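You operate a simulated robot arm through the tools that you are given. There is no shell and no other tool.

The job below is to be done with a simulated two-armed robot. You get a single attempt, and the scene is never put back.

TASK
Fit both nuts in the short rail: the gold nut against the closed end, the other touching it.
Fine: slide the gold nut home before the other goes in; leave the rail where it lies.

Only the result counts: the job must be done as asked and must still hold three seconds after the hand-in. Knocking over, shifting, dropping, spilling or breaking anything else fails it.

THE ROBOT
Two 7-joint arms with fingered hands on one trunk that stands fixed in place. Base frame: the origin is at the foot of the trunk, x ahead of it, y to its left, z up; the work surface is at about z = 750. Units: mm, degrees, N and s.
The left shoulder is at [84, 125, 1053], the right one opposite. With the tool pointing down near the work surface each hand reaches from about 520 to 900 mm from the base axis, measured 20 degrees to its own side. Payload 3.6 kg a hand.
The tool frame of a hand sits at the grasp point between the pads (the TCP): z along the fingers, y along the line on which they close. The tips reach 34 mm beyond it. Largest opening 116 mm; the body of the gripper starts 40 mm behind the TCP. The gripper is a hand of 5 fingers: y runs from the thumb to the fingers, the wrist lies at [-16, -160, -164] in the tool frame, and closing takes about 1.5 s.
Orientation is that of the tool frame in the base frame, as [roll, pitch, yaw] about the fixed x, y, z axes, in that order (R = Rz(yaw) Ry(pitch) Rx(roll)). With the fingers straight down and the wrist toward the robot, the tool's x, y and z point along [0, 1, 0], [1, 0, 0] and [0, 0, -1] of the base frame.

THE INTERFACE
- The arms move only by the tool servo_tool. It takes "left_steps", "right_steps" or both (then of equal length, played together; a hand with none holds still); each is a list of rows, each a list of 2 entries, a list of its own where there are three numbers: the shift along the tool's x, y, z in mm, then the turn, a rotation vector about the tool's x, y, z in rad. In form: [[[dx, dy, dz], [wx, wy, wz]], ...]. A call has 1 to 20 rows; each row is the pose to reach, as a shift and turn from the pose commanded when the call began, along the tool's axes at that moment. "left_gripper" and "right_gripper" are, for a hand that has rows, the closure, from 0 (fully open) to 1 (shut), set as the call begins (left out, the last holds). A row lasts 0.2 s, in which the tool goes at most 50 mm and 8.6 degrees; a call with a longer step from one row to the next is refused whole, and so is a gripper value outside its range. A pose out of reach is approached as far as the arm can. The call stops where the force on the tool passes 90 N (or 10 N more than at its start, if that is more) or the arm is blocked; 0.2 s more then pass. The fingers move at their own pace (about 153 mm/s each) and stop on an object; they squeeze with about 30 N. The grip force told is the motor's: it shows also when the fingers shut on nothing. Time passes only in rows, and 0.2 s behind the last, so rows that repeat a pose let the fingers close. The reply holds the time, the measured pose of the TCP, the force on the tool along the base axes, the opening and the grip force, in the units named above and with some noise, with the torque about the TCP (base axes, N m) and any sound that the robot's microphone picked up.
- Cameras (640 x 400 px; columns grow to the right, rows downward): "scene" is now at [187.7, 13.3, 1230.7]; the picture's right is [0.13, -0.99, 0.00], its down [-0.53, -0.07, -0.85] and it looks along [0.84, 0.11, -0.53] (base axes); focal length 312 px, centre (320, 200). "left" rides on the left gripper at [-69, -134, -110] in its tool frame; the picture's right is [-0.77, -0.19, 0.61], its down [0.59, -0.58, 0.57] and it looks along [0.25, 0.79, 0.55] (tool axes); focal length 256 px, centre (320, 200). "right" rides on the right gripper at [69, -134, -110] in its tool frame; the picture's right is [-0.77, 0.19, -0.61], its down [-0.59, -0.58, 0.56] and it looks along [-0.25, 0.79, 0.55] (tool axes); focal length 256 px, centre (320, 200). There is no depth. A picture from a camera that has moved, and an enlarged one, comes with that camera's place and axes in the base frame and with its lens.
- get_image(camera): a new picture of that camera. No time passes.
- slide_trunk(by): slides the trunk up (or, below 0, down) by that many mm; the arms and the scene camera ride with it, the base frame stays. It gives what a move gives, with no picture.
- preshape(shape, hand): the hand has 5 fingers and takes this shape, open, in about a second: jaw (thumb against the fingers, like two jaws); tri (thumb and two fingers); tip (a fingertip pinch); poke (one finger out to press); point (the index stretched); flat (the hand flat); cup (the hand cupped); fist (a fist). The gripper value then closes the fingers along that shape, each until it touches; the sizes above hold for jaw. It gives what a move gives, with no picture.
- head_to(pan, tilt): turns the head with the scene camera to pan (to the left, within 86 degrees either way) and tilt (down, from -29 to 69), counted from straight ahead of the robot. It gives what a move gives.
- zoom(camera, box): a new picture of the part [left, top, right, bottom] of that camera's present view, enlarged. No time passes.
- sign_off(): hands the job in; it is judged then, once.

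Nothing tells you positions but the pictures and the camera data. Unless the task says otherwise, let go and move clear before handing in.

The tools are called after "Call:" by a JSON object that holds its "name" and its "arguments". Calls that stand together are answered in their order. servo_tool: Moves the arms, as the interface text tells. Its arguments: {"type":"object","properties":{"left_steps":{"type":"array","items":{"type":"array"}},"left_gripper":{"type":"number"},"right_steps":{"type":"array","items":{"type":"array"}},"right_gripper":{"type":"number"}},"required":[]} The other tools are called the same way: slide_trunk (by) slides the trunk up or down; preshape (shape, hand) gives the hand a shape; head_to (pan, tilt) turns the head that bears the scene camera; get_image (camera) takes a picture; zoom (camera, box) takes an enlarged picture of a part of a camera's view; sign_off () hands the job in.

At the start:

```text
t: 0.0
left_ee_pos: [528.8, 279.9, 1081.4]
left_orientation: [-180.0, 0.1, 89.9]
left_contact_force: [0.9, -0.1, -0.4]
left_wrist_torque: [0.01, -0.06, -0.01]
left_gripper_width: 115.7
left_gripper_force: 0.1
left_shape: jaw
right_ee_pos: [571.2, -181.7, 1014.6]
right_orientation: [-180.0, 0.0, 90.0]
right_contact_force: [0.4, 0.0, 1.2]
right_wrist_torque: [0.0, 0.01, 0.02]
right_gripper_width: 116.0
right_gripper_force: 0.0
right_shape: jaw
trunk travel left (down, up): [-250.0, 512.0]
head pan, tilt: [7.3, 32.2]
```

scene: 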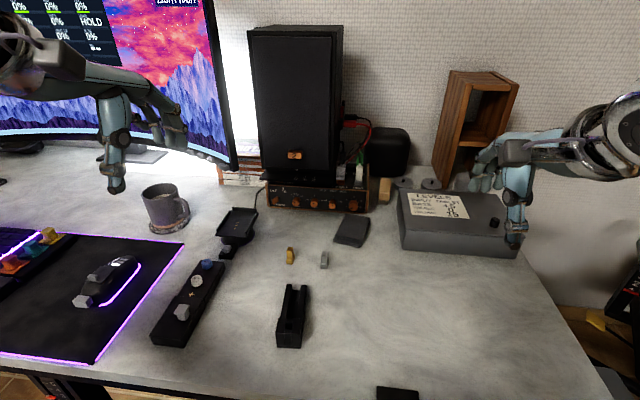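
right: 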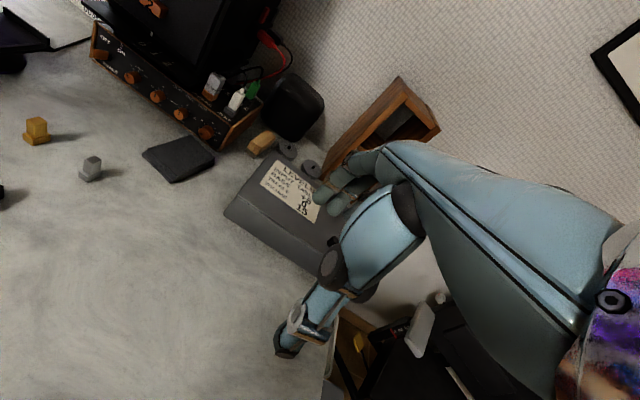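
left: 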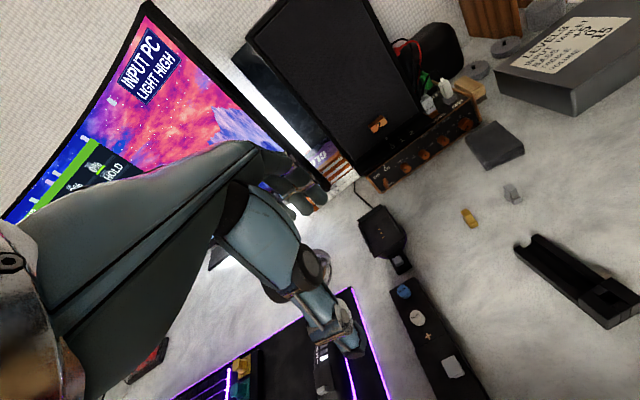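

I see the short black rail at around the middle of the desk, with a gold nut and a grey nut behind it; another rail-like thing lies at left with knobs. First I'll zoom in to see the details.

Call:
{"name": "zoom", "arguments": {"camera": "scene", "box": [230, 230, 390, 360]}}

Call:
{"name": "zoom", "arguments": {"camera": "left", "box": [440, 170, 640, 340]}}

Call:
{"name": "zoom", "arguments": {"camera": "right", "box": [0, 80, 160, 240]}}

Call:
{"name": "zoom", "arguments": {"camera": "scene", "box": [340, 360, 460, 400]}}

```text
3.08 times, centred on (310, 295) of scene
camera zoom: at [187.7, 13.3, 1230.7], right [0.13, -0.99, 0.0], down [-0.53, -0.07, -0.85], along [0.84, 0.11, -0.53], focal length 959 px, centre (351, -92)
```

zoom: 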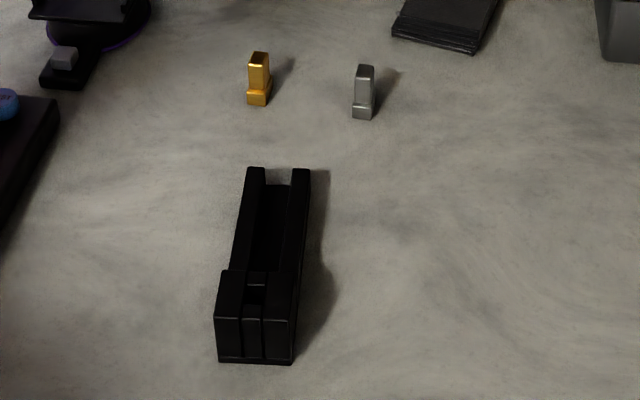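

```text
2.35 times, centred on (540, 255) of left
camera zoom: at [394.4, 211.2, 1191.5], right [-0.19, -0.77, -0.61], down [-0.58, 0.59, -0.57], along [0.79, 0.25, -0.55], focal length 602 px, centre (-198, 71)
```

zoom: 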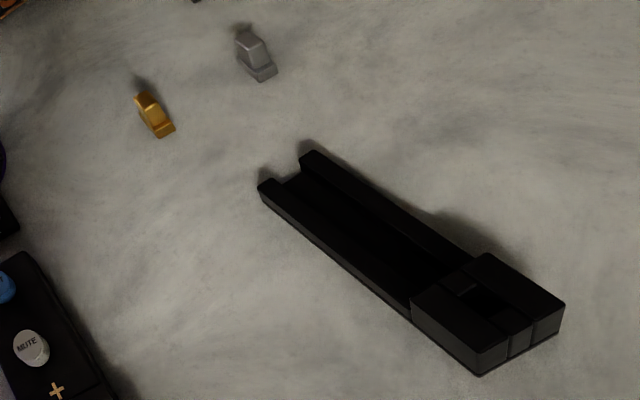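

```text
2.50 times, centred on (80, 160) of right
camera zoom: at [437.2, -112.0, 1125.6], right [0.19, -0.77, 0.61], down [-0.58, -0.59, -0.56], along [0.79, -0.25, -0.55], focal length 640 px, centre (920, 300)
```

zoom: 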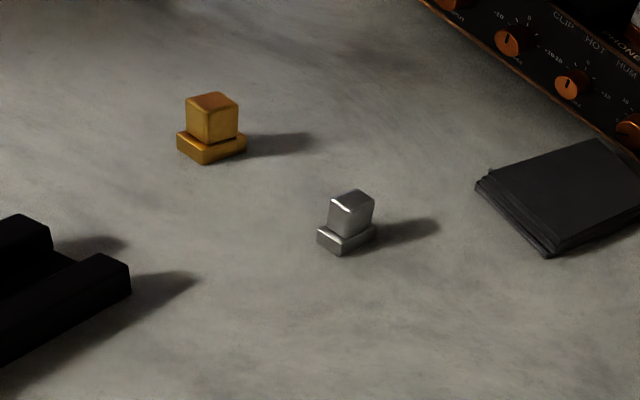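

```text
5.33 times, centred on (400, 380) of scene
camera zoom: at [187.7, 13.3, 1230.7], right [0.13, -0.99, 0.0], down [-0.53, -0.07, -0.85], along [0.84, 0.11, -0.53], focal length 1662 px, centre (-107, -760)
```

zoom: 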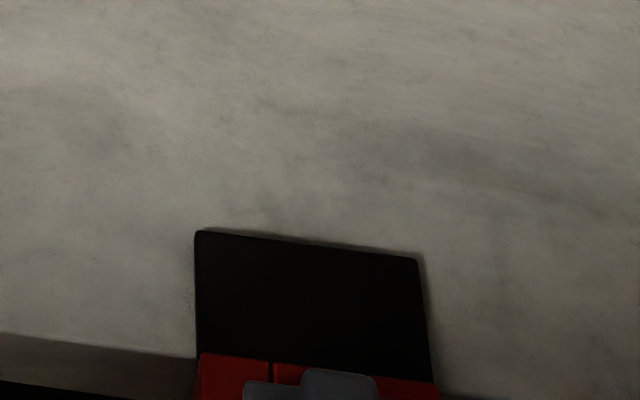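

The rail lies with its open end facing away from the robot, and a block with a slot stands at its near end. I'll look from other head angles to find any second rail and to see the slot better.

Call:
{"name": "head_to", "arguments": {"pan": 0, "tilt": 55}}

```text
t: 0.9
left_ee_pos: [529.2, 279.8, 1080.0]
left_orientation: [180.0, 0.0, 90.1]
left_contact_force: [0.3, -0.3, -0.1]
left_wrist_torque: [-0.01, 0.01, 0.0]
left_gripper_width: 115.9
left_gripper_force: 0.0
left_shape: jaw
right_ee_pos: [572.1, -181.3, 1014.7]
right_orientation: [180.0, 0.0, 90.0]
right_contact_force: [-0.4, 0.0, -0.5]
right_wrist_torque: [-0.01, -0.02, 0.02]
right_gripper_width: 116.0
right_gripper_force: 0.1
right_shape: jaw
trunk travel left (down, up): [-250.0, 512.0]
head pan, tilt: [0.0, 55.0]
```

Head is now tilted down; I'll take a full picture and zoom on the rail.

Call:
{"name": "get_image", "arguments": {"camera": "scene"}}

Call:
{"name": "zoom", "arguments": {"camera": "scene", "box": [230, 60, 390, 160]}}

```text
taken
camera scene: at [171.1, 1.9, 1198.2], right [0.0, -1.0, 0.0], down [-0.82, 0.0, -0.57], along [0.57, 0.0, -0.82], focal length 312 px, centre (320, 200)
```

scene: 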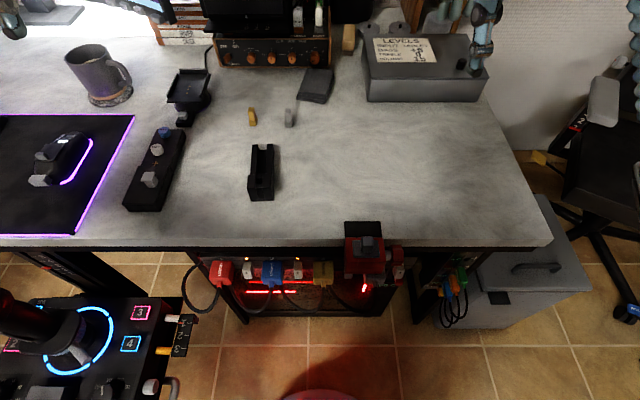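

```text
4.00 times, centred on (310, 110) of scene
camera zoom: at [171.1, 1.9, 1198.2], right [0.0, -1.0, 0.0], down [-0.82, 0.0, -0.57], along [0.57, 0.0, -0.82], focal length 1246 px, centre (360, 560)
```

zoom: 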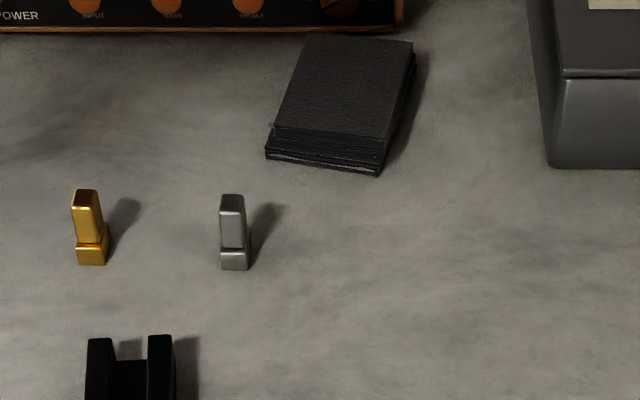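

Call:
{"name": "zoom", "arguments": {"camera": "scene", "box": [220, 130, 310, 210]}}

Call:
{"name": "zoom", "arguments": {"camera": "scene", "box": [235, 95, 305, 140]}}

```text
5.00 times, centred on (265, 170) of scene
camera zoom: at [171.1, 1.9, 1198.2], right [0.0, -1.0, 0.0], down [-0.82, 0.0, -0.57], along [0.57, 0.0, -0.82], focal length 1558 px, centre (595, 350)
```

zoom: 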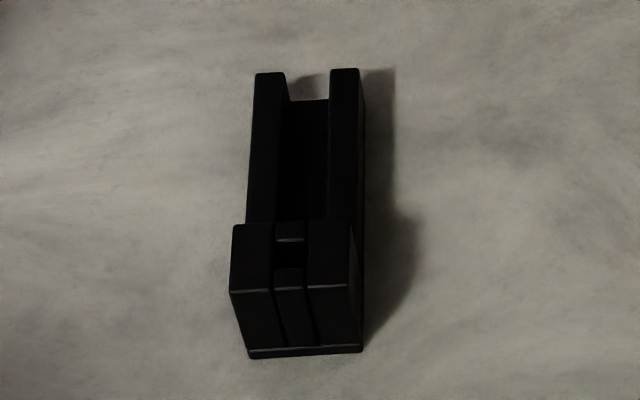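

```text
8.89 times, centred on (270, 118) of scene
camera zoom: at [171.1, 1.9, 1198.2], right [0.0, -1.0, 0.0], down [-0.82, 0.0, -0.57], along [0.57, 0.0, -0.82], focal length 2769 px, centre (764, 933)
```

zoom: 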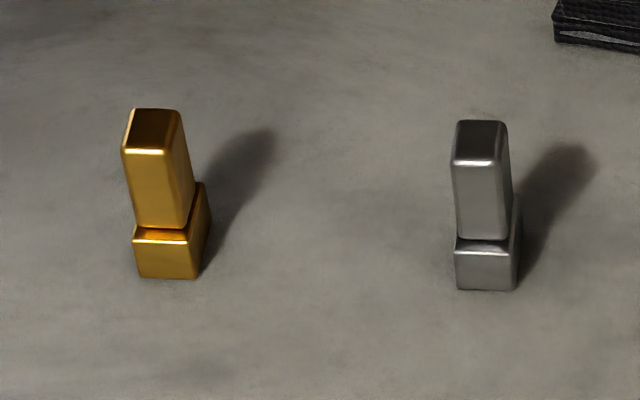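

Rail: near (closed) block end around x≈484, y≈103; far open end around x≈600, y≈113; walls top about z≈770, block top about z≈786. Nuts stand around (680, 143) and (680, 105). I'll bring the right hand's camera to the right side of the rail for a closer view.

Call:
{"name": "servo_tool", "arguments": {"right_steps": [[[17, -3, 15], [0, 0, -0.14]], [[34, -7, 30], [0, 0, -0.28]], [[51, -10, 45], [0, 0, -0.42]], [[68, -13, 60], [0, 0, -0.56]], [[85, -17, 75], [0, 0, -0.7]], [[102, -20, 90], [0, 0, -0.84]], [[119, -23, 105], [0, 0, -0.98]], [[136, -27, 120], [0, 0, -1.12]], [[153, -30, 135], [0, 0, -1.26]], [[170, -33, 150], [0, 0, -1.4]], [[186, -37, 160], [0, 0, -1.54]]]}}

```text
t: 3.3
left_ee_pos: [528.9, 281.3, 1080.7]
left_orientation: [179.9, 0.0, 89.9]
left_contact_force: [0.3, 0.6, -0.6]
left_wrist_torque: [-0.03, 0.02, -0.01]
left_gripper_width: 116.1
left_gripper_force: 0.1
left_shape: jaw
right_ee_pos: [533.1, 9.5, 854.6]
right_orientation: [-179.9, 0.0, 178.4]
right_contact_force: [0.2, 0.2, 0.7]
right_wrist_torque: [-0.04, -0.01, -0.02]
right_gripper_width: 115.9
right_gripper_force: 0.2
right_shape: jaw
trunk travel left (down, up): [-250.0, 512.0]
head pan, tilt: [0.0, 55.0]
```

The right hand moved as planned; now I'll look through its camera.

Call:
{"name": "get_image", "arguments": {"camera": "right"}}

Call:
{"name": "get_image", "arguments": {"camera": "scene"}}

```text
taken
camera right: at [461.9, -123.0, 965.3], right [0.77, 0.17, 0.61], down [0.57, -0.59, -0.57], along [0.27, 0.79, -0.55], focal length 256 px, centre (320, 200)
```

right: 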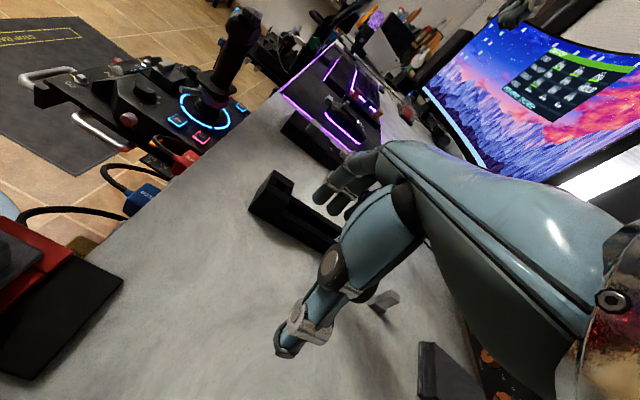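

```text
taken
camera scene: at [171.4, 2.8, 1198.1], right [0.0, -1.0, 0.0], down [-0.82, 0.0, -0.57], along [0.57, 0.0, -0.82], focal length 312 px, centre (320, 200)
```

scene: 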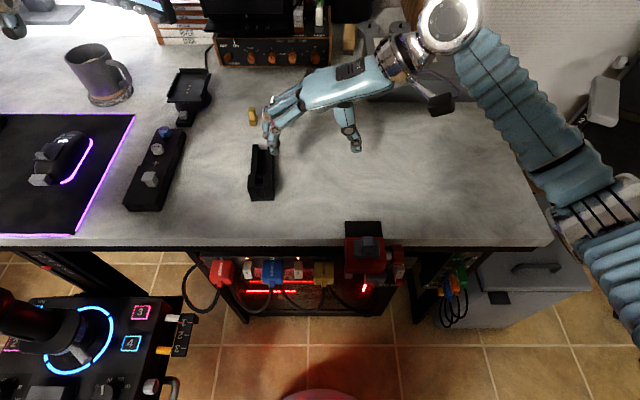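

The hand hides part of the view but the rail's block end is visible at the left of the image. I'll zoom there.

Call:
{"name": "zoom", "arguments": {"camera": "right", "box": [230, 150, 350, 260]}}

```text
3.64 times, centred on (290, 205) of right
camera zoom: at [461.9, -123.0, 965.3], right [0.77, 0.17, 0.61], down [0.57, -0.59, -0.57], along [0.27, 0.79, -0.55], focal length 931 px, centre (429, 182)
```

zoom: 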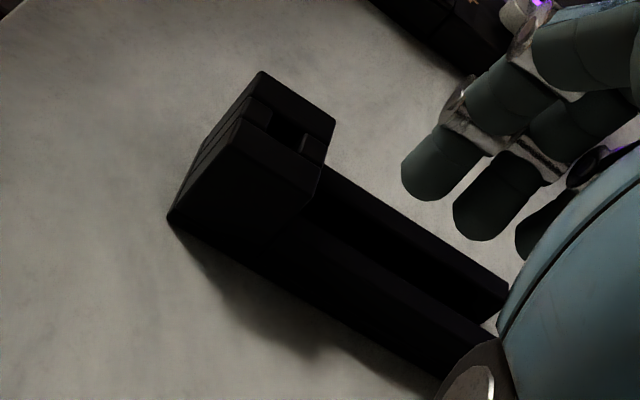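

There's a short block with a slot over the channel's near end, apparently with a small piece at the slot's mouth. I'll swing the right hand further round to look into the rail from its open far end.

Call:
{"name": "servo_tool", "arguments": {"right_steps": [[[-14, 25, -15], [0, 0, -0.13]], [[-28, 50, -15], [0, 0, -0.26]], [[-42, 76, -15], [0, 0, -0.39]], [[-56, 101, -15], [0, 0, -0.52]], [[-70, 126, -15], [0, 0, -0.65]], [[-83, 152, -15], [0, 0, -0.785]]]}}

Call:
{"name": "get_image", "arguments": {"camera": "right"}}

```text
t: 4.7
left_ee_pos: [528.1, 281.2, 1081.0]
left_orientation: [-180.0, 0.0, 89.9]
left_contact_force: [-0.6, 0.4, -0.1]
left_wrist_torque: [-0.02, 0.01, 0.01]
left_gripper_width: 115.9
left_gripper_force: 0.1
left_shape: jaw
right_ee_pos: [566.6, 121.6, 869.8]
right_orientation: [-179.9, -0.1, -141.7]
right_contact_force: [0.3, 0.7, 0.0]
right_wrist_torque: [0.03, 0.0, 0.02]
right_gripper_width: 115.9
right_gripper_force: 0.1
right_shape: jaw
right hand out of reach, approached as far as the arm can: row 5, 6
trunk travel left (down, up): [-250.0, 512.0]
head pan, tilt: [0.0, 55.0]
```

```text
taken
camera right: at [597.4, -24.9, 980.0], right [0.49, 0.62, 0.61], down [0.82, -0.09, -0.56], along [-0.3, 0.78, -0.56], focal length 256 px, centre (320, 200)
```

right: 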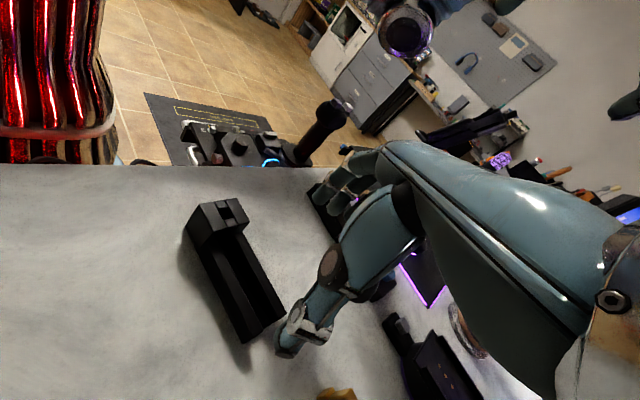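

This view is good: the whole rail is visible from the far-right. Zooming in.

Call:
{"name": "zoom", "arguments": {"camera": "right", "box": [170, 185, 300, 350]}}

Call:
{"name": "zoom", "arguments": {"camera": "right", "box": [180, 190, 260, 250]}}

```text
2.42 times, centred on (235, 268) of right
camera zoom: at [597.4, -24.9, 980.0], right [0.49, 0.62, 0.61], down [0.82, -0.09, -0.56], along [-0.3, 0.78, -0.56], focal length 621 px, centre (526, 36)
```

zoom: 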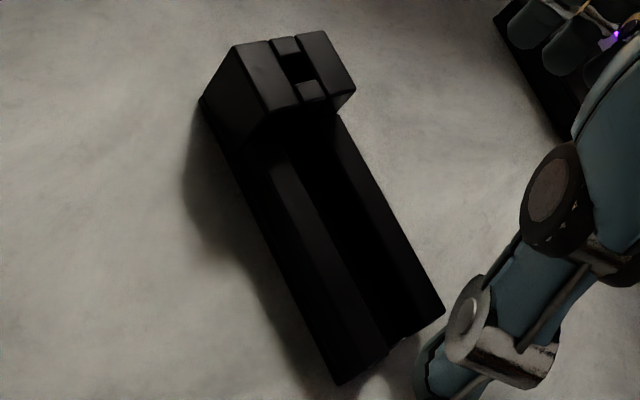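

```text
6.67 times, centred on (220, 220) of right
camera zoom: at [597.4, -24.9, 980.0], right [0.49, 0.62, 0.61], down [0.82, -0.09, -0.56], along [-0.3, 0.78, -0.56], focal length 1707 px, centre (987, 67)
```

zoom: 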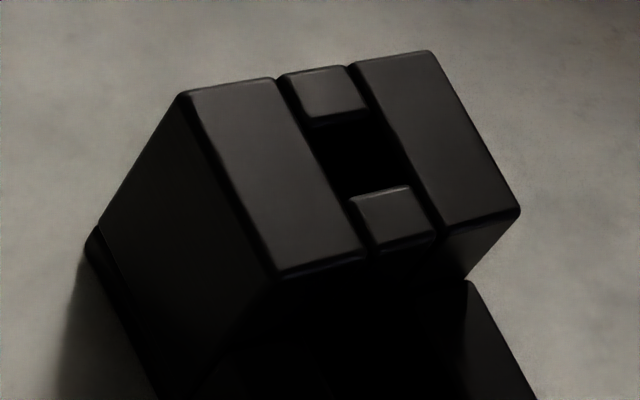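

The block has a rectangular opening on top, with a piece across each end. I'll zoom on the open far end and the underside of the block to read the channel's profile.

Call:
{"name": "zoom", "arguments": {"camera": "right", "box": [225, 290, 300, 350]}}

Call:
{"name": "zoom", "arguments": {"camera": "right", "box": [190, 215, 270, 275]}}

Call:
{"name": "zoom", "arguments": {"camera": "scene", "box": [240, 135, 285, 165]}}

Call:
{"name": "zoom", "arguments": {"camera": "scene", "box": [240, 165, 290, 205]}}

```text
6.67 times, centred on (262, 320) of right
camera zoom: at [597.4, -24.9, 980.0], right [0.49, 0.62, 0.61], down [0.82, -0.09, -0.56], along [-0.3, 0.78, -0.56], focal length 1707 px, centre (703, -600)
```

zoom: 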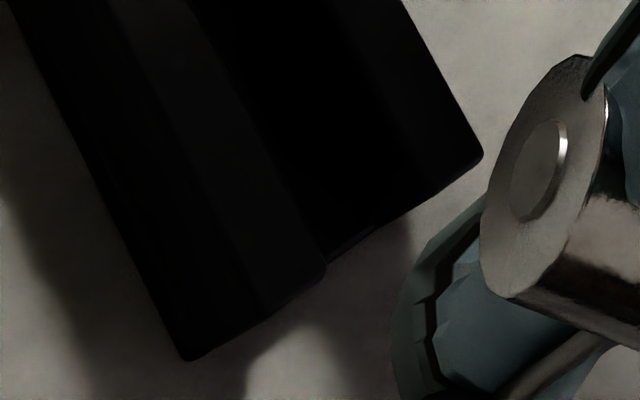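

```text
6.67 times, centred on (230, 245) of right
camera zoom: at [597.4, -24.9, 980.0], right [0.49, 0.62, 0.61], down [0.82, -0.09, -0.56], along [-0.3, 0.78, -0.56], focal length 1707 px, centre (920, -100)
```

zoom: 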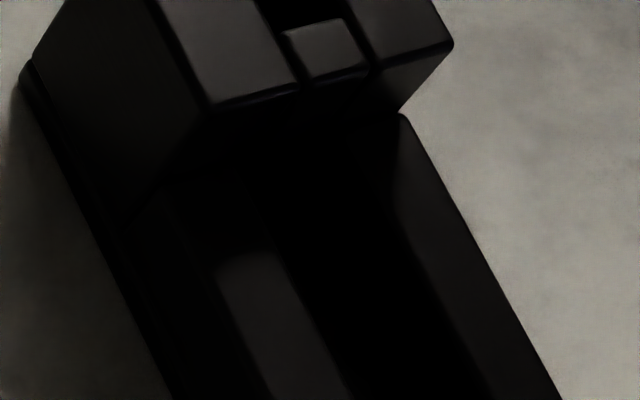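

```text
13.33 times, centred on (262, 150) of scene
camera zoom: at [172.5, 3.1, 1198.1], right [0.0, -1.0, 0.0], down [-0.82, 0.0, -0.57], along [0.57, 0.0, -0.82], focal length 4154 px, centre (1087, 867)
```

zoom: 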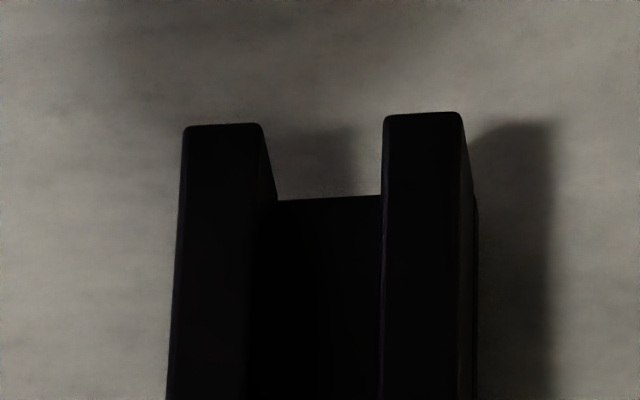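

```text
10.00 times, centred on (265, 185) of scene
camera zoom: at [172.5, 3.1, 1198.1], right [0.0, -1.0, 0.0], down [-0.82, 0.0, -0.57], along [0.57, 0.0, -0.82], focal length 3115 px, centre (870, 350)
```

zoom: 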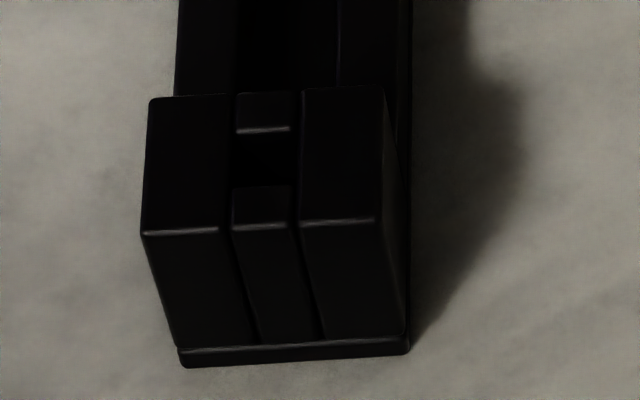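

The channel is a plain U about 17 mm wide with walls to about z=770 and floor about z=756; the nuts' bases look about 13 x 20 mm, long side along the rail. Under the block it's too dark to tell, so I'll withdraw the right hand and look from the far-left with the left hand.

Call:
{"name": "servo_tool", "arguments": {"right_steps": [[[11, -14, -15], [0, 0, 0.14]], [[22, -28, -30], [0, 0, 0.28]], [[34, -43, -45], [0, 0, 0.42]], [[45, -57, -60], [0, 0, 0.56]], [[56, -71, -75], [0, 0, 0.7]], [[67, -85, -85], [0, 0, 0.84]], [[79, -100, -95], [0, 0, 0.98]], [[90, -114, -105], [0, 0, 1.12]], [[101, -128, -115], [0, 0, 1.26]], [[112, -142, -120], [0, 0, 1.4]], [[124, -157, -125], [0, 0, 1.54]], [[135, -171, -130], [0, 0, 1.68]], [[146, -185, -135], [0, 0, 1.82]], [[157, -199, -140], [0, 0, 1.96]], [[169, -214, -140], [0, 0, 2.1]], [[180, -228, -140], [0, 0, 2.239]]]}}

Call:
{"name": "get_image", "arguments": {"camera": "scene"}}

```text
t: 7.2
left_ee_pos: [508.8, 279.3, 1090.9]
left_orientation: [177.0, -0.3, 89.3]
left_contact_force: [-2.3, 0.2, -0.7]
left_wrist_torque: [-0.05, -0.18, 0.01]
left_gripper_width: 115.7
left_gripper_force: 0.0
left_shape: jaw
right_ee_pos: [835.7, -75.5, 1250.9]
right_orientation: [169.7, 15.8, 133.0]
right_contact_force: [1.9, 0.6, -4.5]
right_wrist_torque: [0.04, 0.0, 0.07]
right_gripper_width: 116.0
right_gripper_force: 0.1
right_shape: jaw
right hand out of reach, approached as far as the arm can: row 1, 2, 3, 4, 5, 6, 7, 8, 9, 10, 11, 12
trunk travel left (down, up): [-250.0, 512.0]
head pan, tilt: [0.0, 55.0]
stopped in row 12 (right hand): the arm was blocked; the commanded pose is now the measured one
```

```text
taken
camera scene: at [237.2, 4.9, 1195.9], right [0.0, -1.0, 0.0], down [-0.85, 0.0, -0.53], along [0.53, 0.0, -0.85], focal length 312 px, centre (320, 200)
```

scene: 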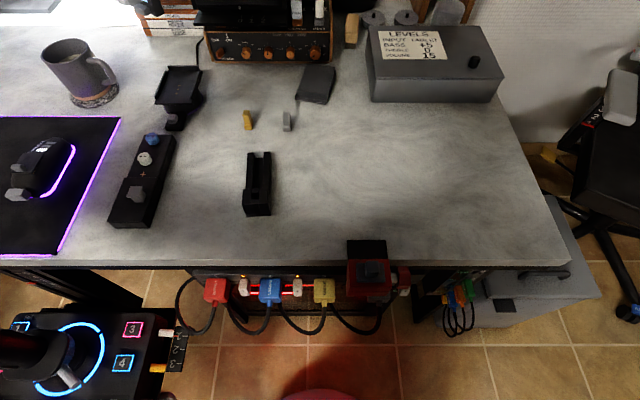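

The right arm went out further and higher than intended and reports being blocked, now at about (836, -75, 1251). I'll look before moving anything.

Call:
{"name": "get_image", "arguments": {"camera": "right"}}

Call:
{"name": "head_to", "arguments": {"pan": 0, "tilt": 15}}

Call:
{"name": "get_image", "arguments": {"camera": "scene"}}

Call:
{"name": "get_image", "arguments": {"camera": "left"}}

```text
taken
camera right: at [664.2, -113.5, 1314.0], right [0.44, -0.36, 0.82], down [0.17, -0.86, -0.47], along [0.88, 0.35, -0.32], focal length 256 px, centre (320, 200)
```

right: 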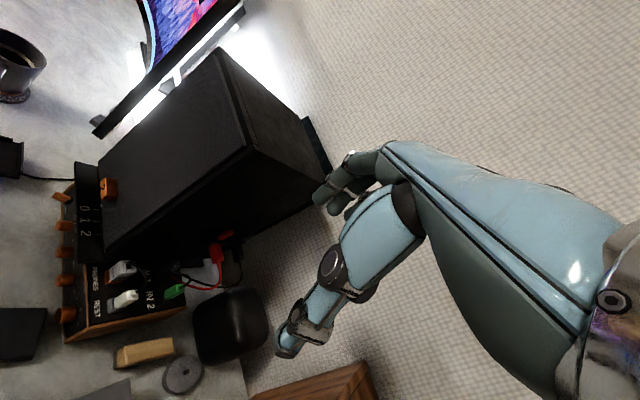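

```text
t: 8.3
left_ee_pos: [491.2, 276.9, 1100.2]
left_orientation: [175.7, 0.1, 89.3]
left_contact_force: [0.7, -0.6, 0.2]
left_wrist_torque: [-0.03, 0.09, 0.03]
left_gripper_width: 116.0
left_gripper_force: 0.0
left_shape: jaw
right_ee_pos: [794.2, -69.8, 1286.5]
right_orientation: [166.5, 18.0, 132.8]
right_contact_force: [0.6, 0.1, 0.6]
right_wrist_torque: [0.03, -0.02, -0.05]
right_gripper_width: 116.0
right_gripper_force: 0.0
right_shape: jaw
trunk travel left (down, up): [-250.0, 512.0]
head pan, tilt: [0.0, 15.0]
```

```text
taken
camera scene: at [224.6, 2.1, 1256.7], right [0.0, -1.0, 0.0], down [-0.28, 0.0, -0.96], along [0.96, 0.0, -0.28], focal length 312 px, centre (320, 200)
```

scene: 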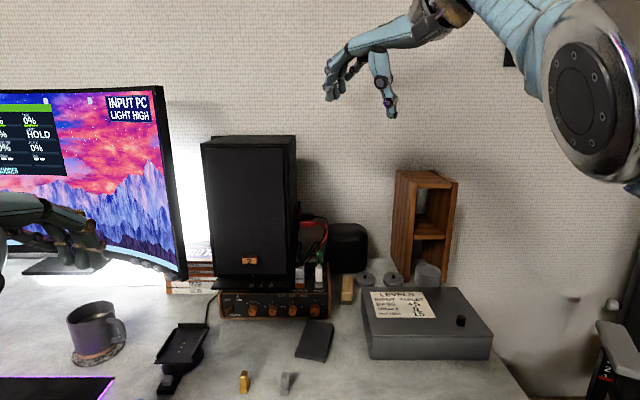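

```text
taken
camera left: at [348.6, 208.9, 1200.3], right [-0.15, -0.77, -0.62], down [-0.53, 0.6, -0.61], along [0.84, 0.24, -0.49], focal length 256 px, centre (320, 200)
```

left: 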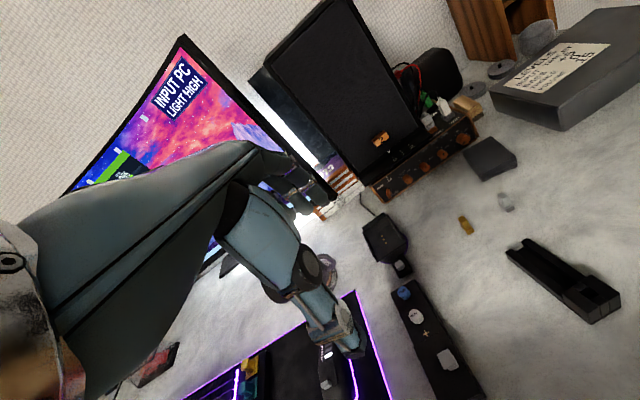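

Nothing appears to have been touched; the right hand is hanging free above the desk in front of the wall. I'll bring it straight back to its start pose.

Call:
{"name": "servo_tool", "arguments": {"right_steps": [[[10, -19, 12], [0.023, 0.014, 0.052]], [[20, -38, 23], [0.045, 0.028, 0.103]], [[30, -58, 35], [0.068, 0.042, 0.155]], [[40, -77, 46], [0.091, 0.056, 0.206]], [[50, -96, 58], [0.113, 0.07, 0.258]], [[60, -115, 70], [0.136, 0.084, 0.31]], [[70, -134, 81], [0.159, 0.098, 0.361]], [[80, -153, 93], [0.181, 0.113, 0.413]], [[90, -173, 104], [0.204, 0.127, 0.464]], [[100, -192, 116], [0.227, 0.141, 0.516]], [[110, -211, 128], [0.249, 0.155, 0.568]], [[120, -230, 139], [0.272, 0.169, 0.619]], [[130, -249, 151], [0.295, 0.183, 0.671]], [[140, -268, 162], [0.317, 0.197, 0.722]], [[150, -288, 174], [0.34, 0.211, 0.774]]]}}

Call:
{"name": "get_image", "arguments": {"camera": "scene"}}

```text
t: 8.6
left_ee_pos: [465.0, 271.5, 1115.5]
left_orientation: [172.7, 0.7, 88.2]
left_contact_force: [0.0, 0.9, 0.3]
left_wrist_torque: [-0.05, -0.01, -0.05]
left_gripper_width: 116.0
left_gripper_force: 0.0
left_shape: jaw
right_ee_pos: [758.6, -61.7, 1338.4]
right_orientation: [163.6, 20.7, 131.7]
right_contact_force: [1.6, -0.5, -3.6]
right_wrist_torque: [0.15, -0.02, 0.02]
right_gripper_width: 116.1
right_gripper_force: 0.1
right_shape: jaw
right hand out of reach, approached as far as the arm can: row 1
trunk travel left (down, up): [-250.0, 512.0]
head pan, tilt: [0.0, 15.0]
stopped in row 1 (right hand): the arm was blocked; the commanded pose is now the measured one
```

```text
taken
camera scene: at [205.5, 3.9, 1258.5], right [0.0, -1.0, 0.0], down [-0.27, 0.0, -0.96], along [0.96, 0.0, -0.27], focal length 312 px, centre (320, 200)
```

scene: 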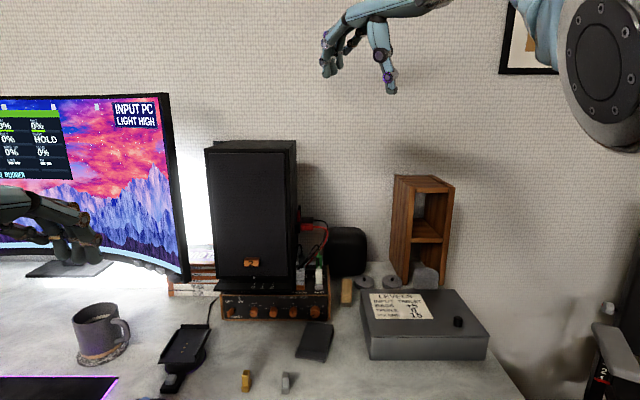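

The trunk still seems to be settling, so I'll hold still a moment to get a stable reading before trying again.

Call:
{"name": "servo_tool", "arguments": {"right_steps": [[[0, 0, 0], [0, 0, 0]], [[0, 0, 0], [0, 0, 0]], [[0, 0, 0], [0, 0, 0]], [[0, 0, 0], [0, 0, 0]]]}}

```text
t: 9.8
left_ee_pos: [458.2, 260.4, 1126.6]
left_orientation: [168.5, 2.3, 85.3]
left_contact_force: [-1.1, 0.7, 0.1]
left_wrist_torque: [0.0, -0.08, 0.03]
left_gripper_width: 115.6
left_gripper_force: 0.0
left_shape: jaw
right_ee_pos: [740.7, -31.6, 1436.8]
right_orientation: [155.7, 31.9, 132.3]
right_contact_force: [1.5, 0.3, -1.0]
right_wrist_torque: [0.0, -0.01, -0.04]
right_gripper_width: 115.9
right_gripper_force: 0.1
right_shape: jaw
trunk travel left (down, up): [-250.0, 512.0]
head pan, tilt: [0.0, 15.0]
stopped in row 4 (right hand): the arm was blocked; the commanded pose is now the measured one
```

The torso itself seems to be leaning and carrying both arms. I'll look again before commanding anything further.

Call:
{"name": "get_image", "arguments": {"camera": "scene"}}

Call:
{"name": "get_image", "arguments": {"camera": "right"}}

Call:
{"name": "get_image", "arguments": {"camera": "left"}}

```text
taken
camera scene: at [240.0, 4.4, 1256.4], right [0.0, -1.0, 0.0], down [-0.3, 0.0, -0.96], along [0.96, 0.0, -0.3], focal length 312 px, centre (320, 200)
```

scene: 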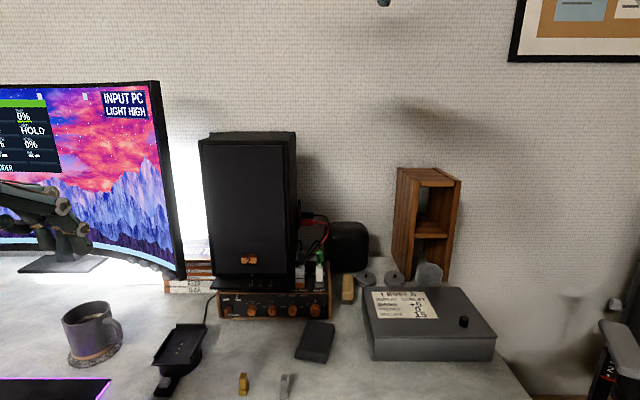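

```text
taken
camera right: at [562.5, -81.8, 1438.3], right [0.15, -0.29, 0.94], down [0.39, -0.86, -0.33], along [0.91, 0.42, -0.02], focal length 256 px, centre (320, 200)
```

right: 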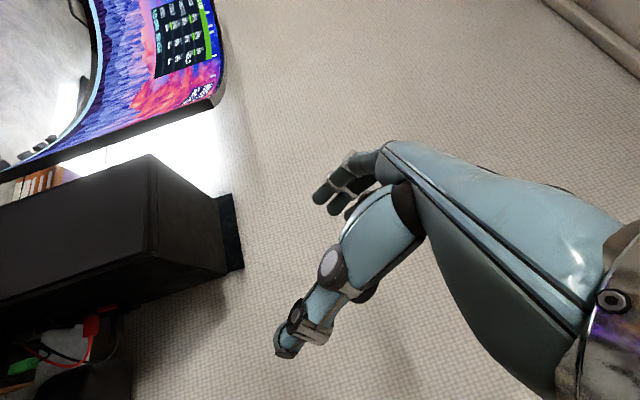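

```text
taken
camera left: at [300.1, 206.0, 1212.5], right [-0.13, -0.79, -0.6], down [-0.41, 0.6, -0.69], along [0.91, 0.16, -0.39], focal length 256 px, centre (320, 200)
```

left: 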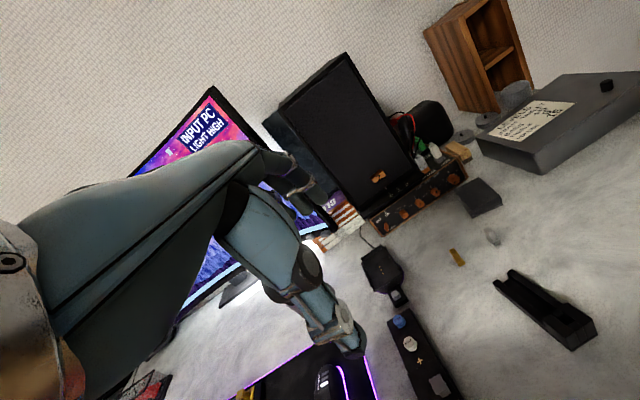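

The arm is clear of everything but in an awkward posture. I'll try again towards the start pose, slowly, with the left hand explicitly held.

Call:
{"name": "servo_tool", "arguments": {"right_steps": [[[11, -18, 12], [0.03, 0.019, 0.041]], [[23, -35, 23], [0.06, 0.037, 0.083]], [[34, -53, 35], [0.09, 0.056, 0.124]], [[45, -70, 46], [0.12, 0.075, 0.165]], [[57, -88, 58], [0.15, 0.093, 0.207]], [[68, -106, 69], [0.18, 0.112, 0.248]], [[79, -123, 81], [0.21, 0.131, 0.289]], [[91, -141, 93], [0.24, 0.149, 0.33]]], "left_steps": [[[0, 0, 0], [0, 0, 0]], [[0, 0, 0], [0, 0, 0]], [[0, 0, 0], [0, 0, 0]], [[0, 0, 0], [0, 0, 0]], [[0, 0, 0], [0, 0, 0]], [[0, 0, 0], [0, 0, 0]], [[0, 0, 0], [0, 0, 0]], [[0, 0, 0], [0, 0, 0]]]}}

```text
t: 10.1
left_ee_pos: [410.5, 247.1, 1148.1]
left_orientation: [163.2, 2.8, 83.0]
left_contact_force: [0.6, -0.1, -0.6]
left_wrist_torque: [-0.02, -0.02, -0.02]
left_gripper_width: 115.8
left_gripper_force: 0.0
left_shape: jaw
right_ee_pos: [669.1, -20.3, 1511.1]
right_orientation: [149.5, 37.8, 129.5]
right_contact_force: [0.8, 1.1, -1.3]
right_wrist_torque: [-0.01, -0.06, 0.0]
right_gripper_width: 116.1
right_gripper_force: 0.0
right_shape: jaw
right hand out of reach, approached as far as the arm can: row 1
trunk travel left (down, up): [-250.0, 512.0]
head pan, tilt: [0.0, 15.0]
stopped in row 1 (right hand): the arm was blocked; the commanded pose is now the measured one
```

The reading says a posture problem rather than contact: both hands keep drifting up and back. I'll try a tiny trunk move, which should let everything settle, and re-read the state.

Call:
{"name": "slide_trunk", "arguments": {"by": 1}}

Call:
{"name": "get_image", "arguments": {"camera": "scene"}}

```text
t: 10.6
left_ee_pos: [426.9, 257.8, 1137.5]
left_orientation: [167.0, 2.1, 85.6]
left_contact_force: [-0.8, 0.6, -0.8]
left_wrist_torque: [-0.03, -0.05, 0.0]
left_gripper_width: 115.6
left_gripper_force: 0.1
left_shape: jaw
right_ee_pos: [709.4, -41.6, 1432.3]
right_orientation: [157.1, 29.3, 131.2]
right_contact_force: [0.5, 0.8, 0.2]
right_wrist_torque: [-0.02, 0.0, 0.03]
right_gripper_width: 115.8
right_gripper_force: 0.0
right_shape: jaw
trunk travel left (down, up): [-251.0, 511.0]
head pan, tilt: [0.0, 15.0]
```

```text
taken
camera scene: at [205.2, 3.1, 1258.4], right [0.0, -1.0, 0.0], down [-0.27, 0.0, -0.96], along [0.96, 0.0, -0.27], focal length 312 px, centre (320, 200)
```

scene: 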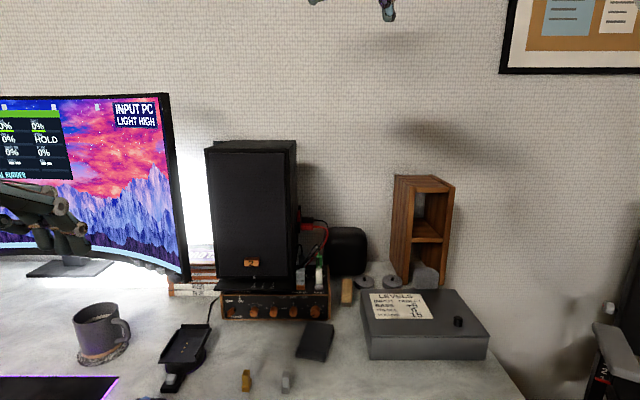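

The torso is still swaying. I'll let time pass with a harmless head call and watch it settle.

Call:
{"name": "head_to", "arguments": {"pan": 0, "tilt": 30}}

Call:
{"name": "head_to", "arguments": {"pan": 0, "tilt": 20}}

```text
t: 11.4
left_ee_pos: [418.3, 257.5, 1138.8]
left_orientation: [166.4, 2.0, 85.5]
left_contact_force: [0.7, -0.1, -0.5]
left_wrist_torque: [-0.01, 0.04, -0.02]
left_gripper_width: 116.1
left_gripper_force: 0.1
left_shape: jaw
right_ee_pos: [699.6, -42.4, 1434.5]
right_orientation: [156.8, 29.5, 131.1]
right_contact_force: [1.4, -0.1, -1.7]
right_wrist_torque: [0.0, 0.01, 0.06]
right_gripper_width: 116.1
right_gripper_force: 0.0
right_shape: jaw
trunk travel left (down, up): [-251.0, 511.0]
head pan, tilt: [0.0, 30.0]
```

```text
t: 12.1
left_ee_pos: [417.8, 257.7, 1139.3]
left_orientation: [166.5, 2.0, 85.4]
left_contact_force: [0.7, 0.0, 0.1]
left_wrist_torque: [-0.04, 0.0, 0.02]
left_gripper_width: 115.9
left_gripper_force: 0.0
left_shape: jaw
right_ee_pos: [696.4, -41.4, 1436.7]
right_orientation: [156.5, 29.6, 131.0]
right_contact_force: [0.3, 1.4, 0.6]
right_wrist_torque: [0.02, -0.03, 0.02]
right_gripper_width: 115.8
right_gripper_force: 0.0
right_shape: jaw
trunk travel left (down, up): [-251.0, 511.0]
head pan, tilt: [0.0, 20.0]
```

Now both arms are stable (right about (696, -41, 1437), nearly stretched out). I'll test a small, gentle downward move of the right hand.

Call:
{"name": "servo_tool", "arguments": {"right_steps": [[[5, -3.5, 8], [0, 0, 0]], [[10, -7, 16], [0, 0, 0]], [[15, -10, 24], [0, 0, 0]], [[20, -14, 32], [0, 0, 0]], [[25, -17, 40], [0, 0, 0]]]}}

```text
t: 13.3
left_ee_pos: [416.2, 257.8, 1138.9]
left_orientation: [166.3, 2.0, 85.3]
left_contact_force: [0.2, 0.4, 0.7]
left_wrist_torque: [-0.03, -0.04, -0.02]
left_gripper_width: 115.8
left_gripper_force: 0.0
left_shape: jaw
right_ee_pos: [721.4, -42.6, 1411.8]
right_orientation: [156.5, 29.5, 131.1]
right_contact_force: [0.3, -0.2, 0.4]
right_wrist_torque: [-0.04, -0.01, 0.0]
right_gripper_width: 116.1
right_gripper_force: 0.0
right_shape: jaw
right hand out of reach, approached as far as the arm can: row 1, 2, 3, 4, 5
trunk travel left (down, up): [-251.0, 511.0]
head pan, tilt: [0.0, 20.0]
```

The arm slides along the limit of its reach, so it needs to turn its wrist back while drawing in. I'll combine turning toward the start orientation with a slow inward move.

Call:
{"name": "servo_tool", "arguments": {"right_steps": [[[4, -8, 6], [0.05, 0.03, 0.07]], [[8, -15, 12], [0.1, 0.06, 0.14]], [[12, -23, 17], [0.15, 0.09, 0.21]], [[16, -30, 23], [0.2, 0.12, 0.28]], [[20, -38, 29], [0.25, 0.15, 0.35]], [[24, -46, 35], [0.3, 0.18, 0.42]], [[28, -53, 41], [0.35, 0.21, 0.49]], [[32, -61, 47], [0.4, 0.24, 0.56]]]}}

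```text
t: 15.1
left_ee_pos: [416.3, 257.6, 1139.0]
left_orientation: [166.5, 2.0, 85.5]
left_contact_force: [-0.1, -0.1, -0.5]
left_wrist_torque: [-0.01, -0.04, 0.0]
left_gripper_width: 116.0
left_gripper_force: 0.0
left_shape: jaw
right_ee_pos: [713.5, -64.2, 1359.1]
right_orientation: [171.0, 7.0, 102.8]
right_contact_force: [0.1, -0.5, 0.0]
right_wrist_torque: [-0.01, 0.01, 0.05]
right_gripper_width: 115.9
right_gripper_force: 0.0
right_shape: jaw
right hand out of reach, approached as far as the arm can: row 1, 2, 3, 4, 5, 6, 7, 8
trunk travel left (down, up): [-251.0, 511.0]
head pan, tilt: [0.0, 20.0]
```

It follows now, with the wrist turning back. I'll continue toward the start pose.

Call:
{"name": "servo_tool", "arguments": {"right_steps": [[[-4, -14, 24], [0.017, 0.01, 0.023]], [[-8, -28, 47], [0.034, 0.02, 0.046]], [[-12, -42, 71], [0.051, 0.03, 0.069]], [[-16, -56, 94], [0.068, 0.04, 0.092]], [[-20, -70, 118], [0.085, 0.05, 0.115]], [[-24, -84, 142], [0.1, 0.06, 0.138]], [[-28, -98, 165], [0.118, 0.07, 0.161]], [[-33, -112, 189], [0.135, 0.08, 0.184]], [[-37, -126, 212], [0.15, 0.09, 0.207]], [[-41, -140, 236], [0.169, 0.1, 0.23]], [[-45, -154, 260], [0.169, 0.1, 0.23]], [[-49, -168, 283], [0.169, 0.103, 0.23]]]}}

```text
t: 17.7
left_ee_pos: [417.4, 257.1, 1138.7]
left_orientation: [166.4, 1.9, 85.3]
left_contact_force: [0.2, 0.3, 0.1]
left_wrist_torque: [-0.04, -0.01, -0.02]
left_gripper_width: 115.9
left_gripper_force: 0.1
left_shape: jaw
right_ee_pos: [816.9, -192.6, 1155.4]
right_orientation: [-179.9, 0.1, 90.2]
right_contact_force: [0.5, 0.2, 0.3]
right_wrist_torque: [0.02, -0.03, 0.0]
right_gripper_width: 116.0
right_gripper_force: 0.1
right_shape: jaw
right hand out of reach, approached as far as the arm can: row 1, 2, 3, 4, 5, 6, 7, 8, 9, 10, 11, 12
trunk travel left (down, up): [-251.0, 511.0]
head pan, tilt: [0.0, 20.0]
```

The right hand is back to the right orientation but the arm is straight out at (817, -193, 1155). Let me look at the arm's posture.

Call:
{"name": "head_to", "arguments": {"pan": -35, "tilt": 10}}

Call:
{"name": "get_image", "arguments": {"camera": "scene"}}

Call:
{"name": "get_image", "arguments": {"camera": "right"}}

```text
t: 18.7
left_ee_pos: [416.4, 257.2, 1139.5]
left_orientation: [166.4, 1.9, 85.4]
left_contact_force: [0.5, -0.8, 0.0]
left_wrist_torque: [-0.01, -0.01, -0.01]
left_gripper_width: 116.0
left_gripper_force: 0.0
left_shape: jaw
right_ee_pos: [815.6, -191.7, 1156.0]
right_orientation: [180.0, 0.2, 90.2]
right_contact_force: [-0.2, -0.1, -0.1]
right_wrist_torque: [-0.01, 0.01, 0.0]
right_gripper_width: 116.1
right_gripper_force: 0.1
right_shape: jaw
trunk travel left (down, up): [-251.0, 511.0]
head pan, tilt: [-35.0, 10.0]
```

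```text
taken
camera scene: at [174.8, -51.1, 1267.5], right [-0.57, -0.82, 0.0], down [-0.14, 0.1, -0.98], along [0.81, -0.56, -0.17], focal length 312 px, centre (320, 200)
```

scene: 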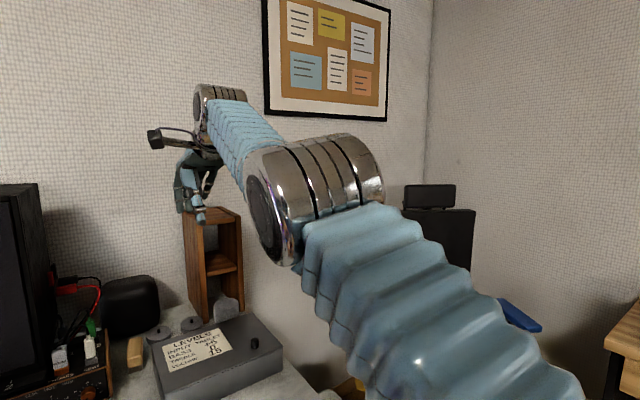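

```text
taken
camera right: at [682.9, -123.2, 1267.4], right [0.19, -0.77, 0.61], down [-0.57, -0.59, -0.56], along [0.8, -0.24, -0.55], focal length 256 px, centre (320, 200)
```

right: 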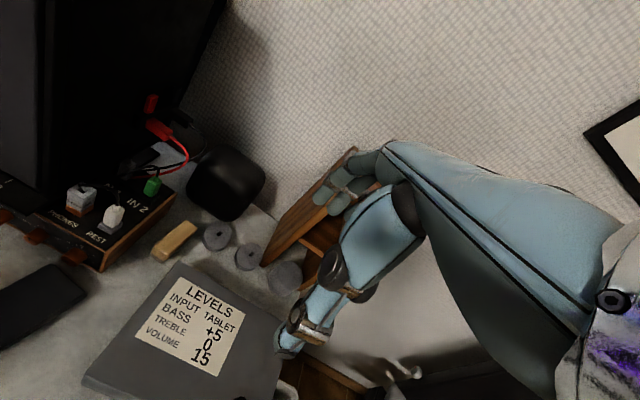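

The arm is nearly straight with the elbow up. I'll hold the same commanded target for a while to see whether the arm converges to it.

Call:
{"name": "servo_tool", "arguments": {"right_steps": [[[0, 0, 0], [0, 0, 0]], [[0, 0, 0], [0, 0, 0]], [[0, 0, 0], [0, 0, 0]], [[0, 0, 0], [0, 0, 0]]]}}

```text
t: 19.7
left_ee_pos: [415.9, 257.8, 1139.1]
left_orientation: [166.4, 1.9, 85.5]
left_contact_force: [0.4, -0.5, -0.2]
left_wrist_torque: [0.03, -0.01, 0.01]
left_gripper_width: 116.2
left_gripper_force: 0.0
left_shape: jaw
right_ee_pos: [816.5, -191.8, 1156.1]
right_orientation: [180.0, 0.2, 90.3]
right_contact_force: [0.0, 1.0, 0.4]
right_wrist_torque: [-0.04, -0.01, 0.0]
right_gripper_width: 116.0
right_gripper_force: 0.1
right_shape: jaw
trunk travel left (down, up): [-251.0, 511.0]
head pan, tilt: [-35.0, 10.0]
```

The commanded pose seems to be reset to where the arm is. I'll try lifting and drawing back so the elbow begins to bend.

Call:
{"name": "servo_tool", "arguments": {"right_steps": [[[0, -15, -20], [0, 0, 0]], [[0, -30, -40], [0, 0, 0]], [[0, -45, -60], [0, 0, 0]], [[0, -60, -80], [0, 0, 0]]]}}

```text
t: 20.7
left_ee_pos: [415.8, 257.3, 1140.4]
left_orientation: [166.4, 2.0, 85.3]
left_contact_force: [0.8, 0.3, -0.6]
left_wrist_torque: [-0.03, 0.0, 0.0]
left_gripper_width: 115.9
left_gripper_force: 0.1
left_shape: jaw
right_ee_pos: [767.6, -184.3, 1246.5]
right_orientation: [179.9, 0.1, 90.3]
right_contact_force: [-0.4, 0.4, 0.8]
right_wrist_torque: [0.0, 0.01, 0.01]
right_gripper_width: 115.9
right_gripper_force: 0.0
right_shape: jaw
right hand out of reach, approached as far as the arm can: row 1, 2, 3, 4
trunk travel left (down, up): [-251.0, 511.0]
head pan, tilt: [-35.0, 10.0]
```

Still on the same sphere of reach; I'll try a sideways (leftward) move at this height, which may bend the elbow in its other plane.

Call:
{"name": "servo_tool", "arguments": {"right_steps": [[[25, -10, 0], [0, 0, 0]], [[50, -20, 0], [0, 0, 0]], [[75, -30, 0], [0, 0, 0]], [[100, -40, 0], [0, 0, 0]]]}}

```text
t: 21.7
left_ee_pos: [416.4, 260.0, 1139.0]
left_orientation: [166.3, 2.0, 85.4]
left_contact_force: [0.1, 0.4, 0.6]
left_wrist_torque: [-0.03, 0.0, -0.03]
left_gripper_width: 115.9
left_gripper_force: 0.0
left_shape: jaw
right_ee_pos: [749.2, -78.8, 1264.3]
right_orientation: [180.0, 0.2, 90.2]
right_contact_force: [-0.2, -0.1, 0.1]
right_wrist_torque: [-0.02, -0.07, -0.04]
right_gripper_width: 116.0
right_gripper_force: 0.0
right_shape: jaw
right hand out of reach, approached as far as the arm can: row 1, 2, 3, 4
trunk travel left (down, up): [-251.0, 511.0]
head pan, tilt: [-35.0, 10.0]
```

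Slight progress perhaps. I'll continue leftward and inward at this height, which is clear of everything.

Call:
{"name": "servo_tool", "arguments": {"right_steps": [[[20, -20, 0], [0, 0, 0]], [[40, -40, 0], [0, 0, 0]], [[60, -60, 0], [0, 0, 0]], [[80, -80, 0], [0, 0, 0]], [[100, -100, 0], [0, 0, 0]]]}}

```text
t: 22.9
left_ee_pos: [416.9, 257.9, 1138.9]
left_orientation: [166.4, 2.0, 85.5]
left_contact_force: [-0.5, 0.2, 0.3]
left_wrist_torque: [0.01, 0.02, 0.02]
left_gripper_width: 116.0
left_gripper_force: 0.1
left_shape: jaw
right_ee_pos: [697.2, 25.4, 1292.3]
right_orientation: [179.8, 0.1, 90.2]
right_contact_force: [0.2, -0.1, -0.1]
right_wrist_torque: [-0.01, -0.02, 0.03]
right_gripper_width: 115.8
right_gripper_force: 0.0
right_shape: jaw
right hand out of reach, approached as far as the arm can: row 1, 2, 3, 4, 5
trunk travel left (down, up): [-251.0, 511.0]
head pan, tilt: [-35.0, 10.0]
```

It appears the wrist's bend limit, not the elbow, is what binds with fingers straight down at this height. I'll tilt the fingers forward in place so the wrist relaxes and comes in.

Call:
{"name": "servo_tool", "arguments": {"right_steps": [[[0, 0, 0], [-0.12, 0, 0]], [[0, 0, 0], [-0.24, 0, 0]], [[0, 0, 0], [-0.36, 0, 0]], [[0, 0, 0], [-0.48, 0, 0]], [[0, 0, 0], [-0.6, 0, 0]]]}}

```text
t: 24.1
left_ee_pos: [416.0, 258.3, 1140.4]
left_orientation: [166.4, 2.0, 85.5]
left_contact_force: [-0.7, -0.5, 1.1]
left_wrist_torque: [0.01, 0.0, -0.02]
left_gripper_width: 115.9
left_gripper_force: 0.0
left_shape: jaw
right_ee_pos: [772.4, 70.5, 1358.6]
right_orientation: [148.0, 0.2, 90.2]
right_contact_force: [-0.4, 0.3, 0.4]
right_wrist_torque: [-0.02, 0.0, -0.06]
right_gripper_width: 115.9
right_gripper_force: 0.0
right_shape: jaw
right hand out of reach, approached as far as the arm can: row 1, 2, 3, 4, 5
trunk travel left (down, up): [-251.0, 511.0]
head pan, tilt: [-35.0, 10.0]
```

The wrist still won't draw in. I'll look at the arm again to understand its posture.

Call:
{"name": "head_to", "arguments": {"pan": -20, "tilt": 0}}

Call:
{"name": "get_image", "arguments": {"camera": "scene"}}

Call:
{"name": "get_image", "arguments": {"camera": "left"}}

```text
t: 24.9
left_ee_pos: [416.3, 258.3, 1139.8]
left_orientation: [166.4, 1.9, 85.5]
left_contact_force: [-0.3, -0.1, -0.6]
left_wrist_torque: [-0.03, -0.01, 0.04]
left_gripper_width: 115.9
left_gripper_force: 0.1
left_shape: jaw
right_ee_pos: [772.3, 68.7, 1356.4]
right_orientation: [148.1, 0.2, 90.2]
right_contact_force: [0.3, 0.2, -0.3]
right_wrist_torque: [0.0, 0.02, 0.01]
right_gripper_width: 116.1
right_gripper_force: 0.1
right_shape: jaw
trunk travel left (down, up): [-251.0, 511.0]
head pan, tilt: [-20.0, 0.0]
```

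```text
taken
camera scene: at [183.2, -28.3, 1283.5], right [-0.34, -0.94, 0.0], down [0.0, 0.0, -1.0], along [0.94, -0.34, 0.0], focal length 312 px, centre (320, 200)
```

scene: 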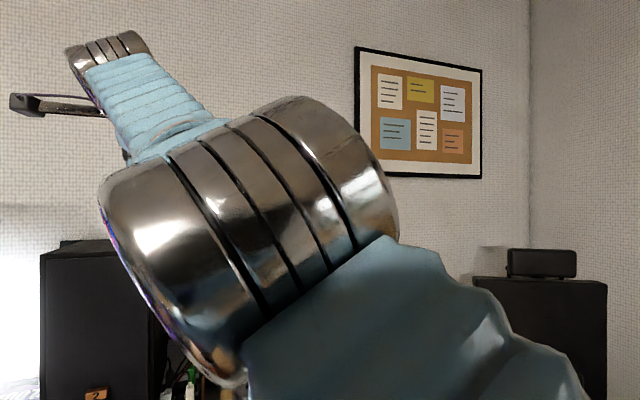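

```text
taken
camera left: at [254.6, 204.3, 1218.0], right [-0.1, -0.79, -0.61], down [-0.38, 0.6, -0.7], along [0.92, 0.16, -0.36], focal length 256 px, centre (320, 200)
```

left: 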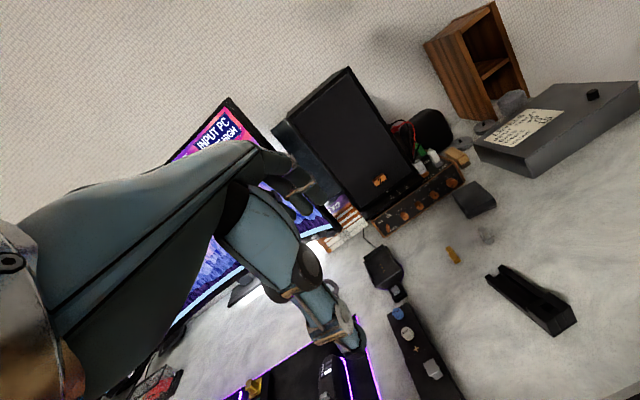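

The right arm is simply locked straight, clear of everything. I'll check whether the left arm still obeys properly with a small test move, since it can do the job alone.

Call:
{"name": "servo_tool", "arguments": {"left_steps": [[[0, 0, 10], [0, 0, 0]], [[0, 0, 20], [0, 0, 0]], [[0, 0, 20], [0, 0, 0]]]}}

```text
t: 25.7
left_ee_pos: [421.2, 257.6, 1120.0]
left_orientation: [166.3, 2.0, 85.3]
left_contact_force: [-1.4, 0.1, -0.4]
left_wrist_torque: [0.01, -0.02, -0.01]
left_gripper_width: 115.9
left_gripper_force: 0.2
left_shape: jaw
right_ee_pos: [772.2, 70.9, 1357.6]
right_orientation: [148.1, 0.1, 90.3]
right_contact_force: [0.6, 0.3, 0.0]
right_wrist_torque: [0.03, -0.01, -0.02]
right_gripper_width: 116.1
right_gripper_force: 0.0
right_shape: jaw
trunk travel left (down, up): [-251.0, 511.0]
head pan, tilt: [-20.0, 0.0]
```

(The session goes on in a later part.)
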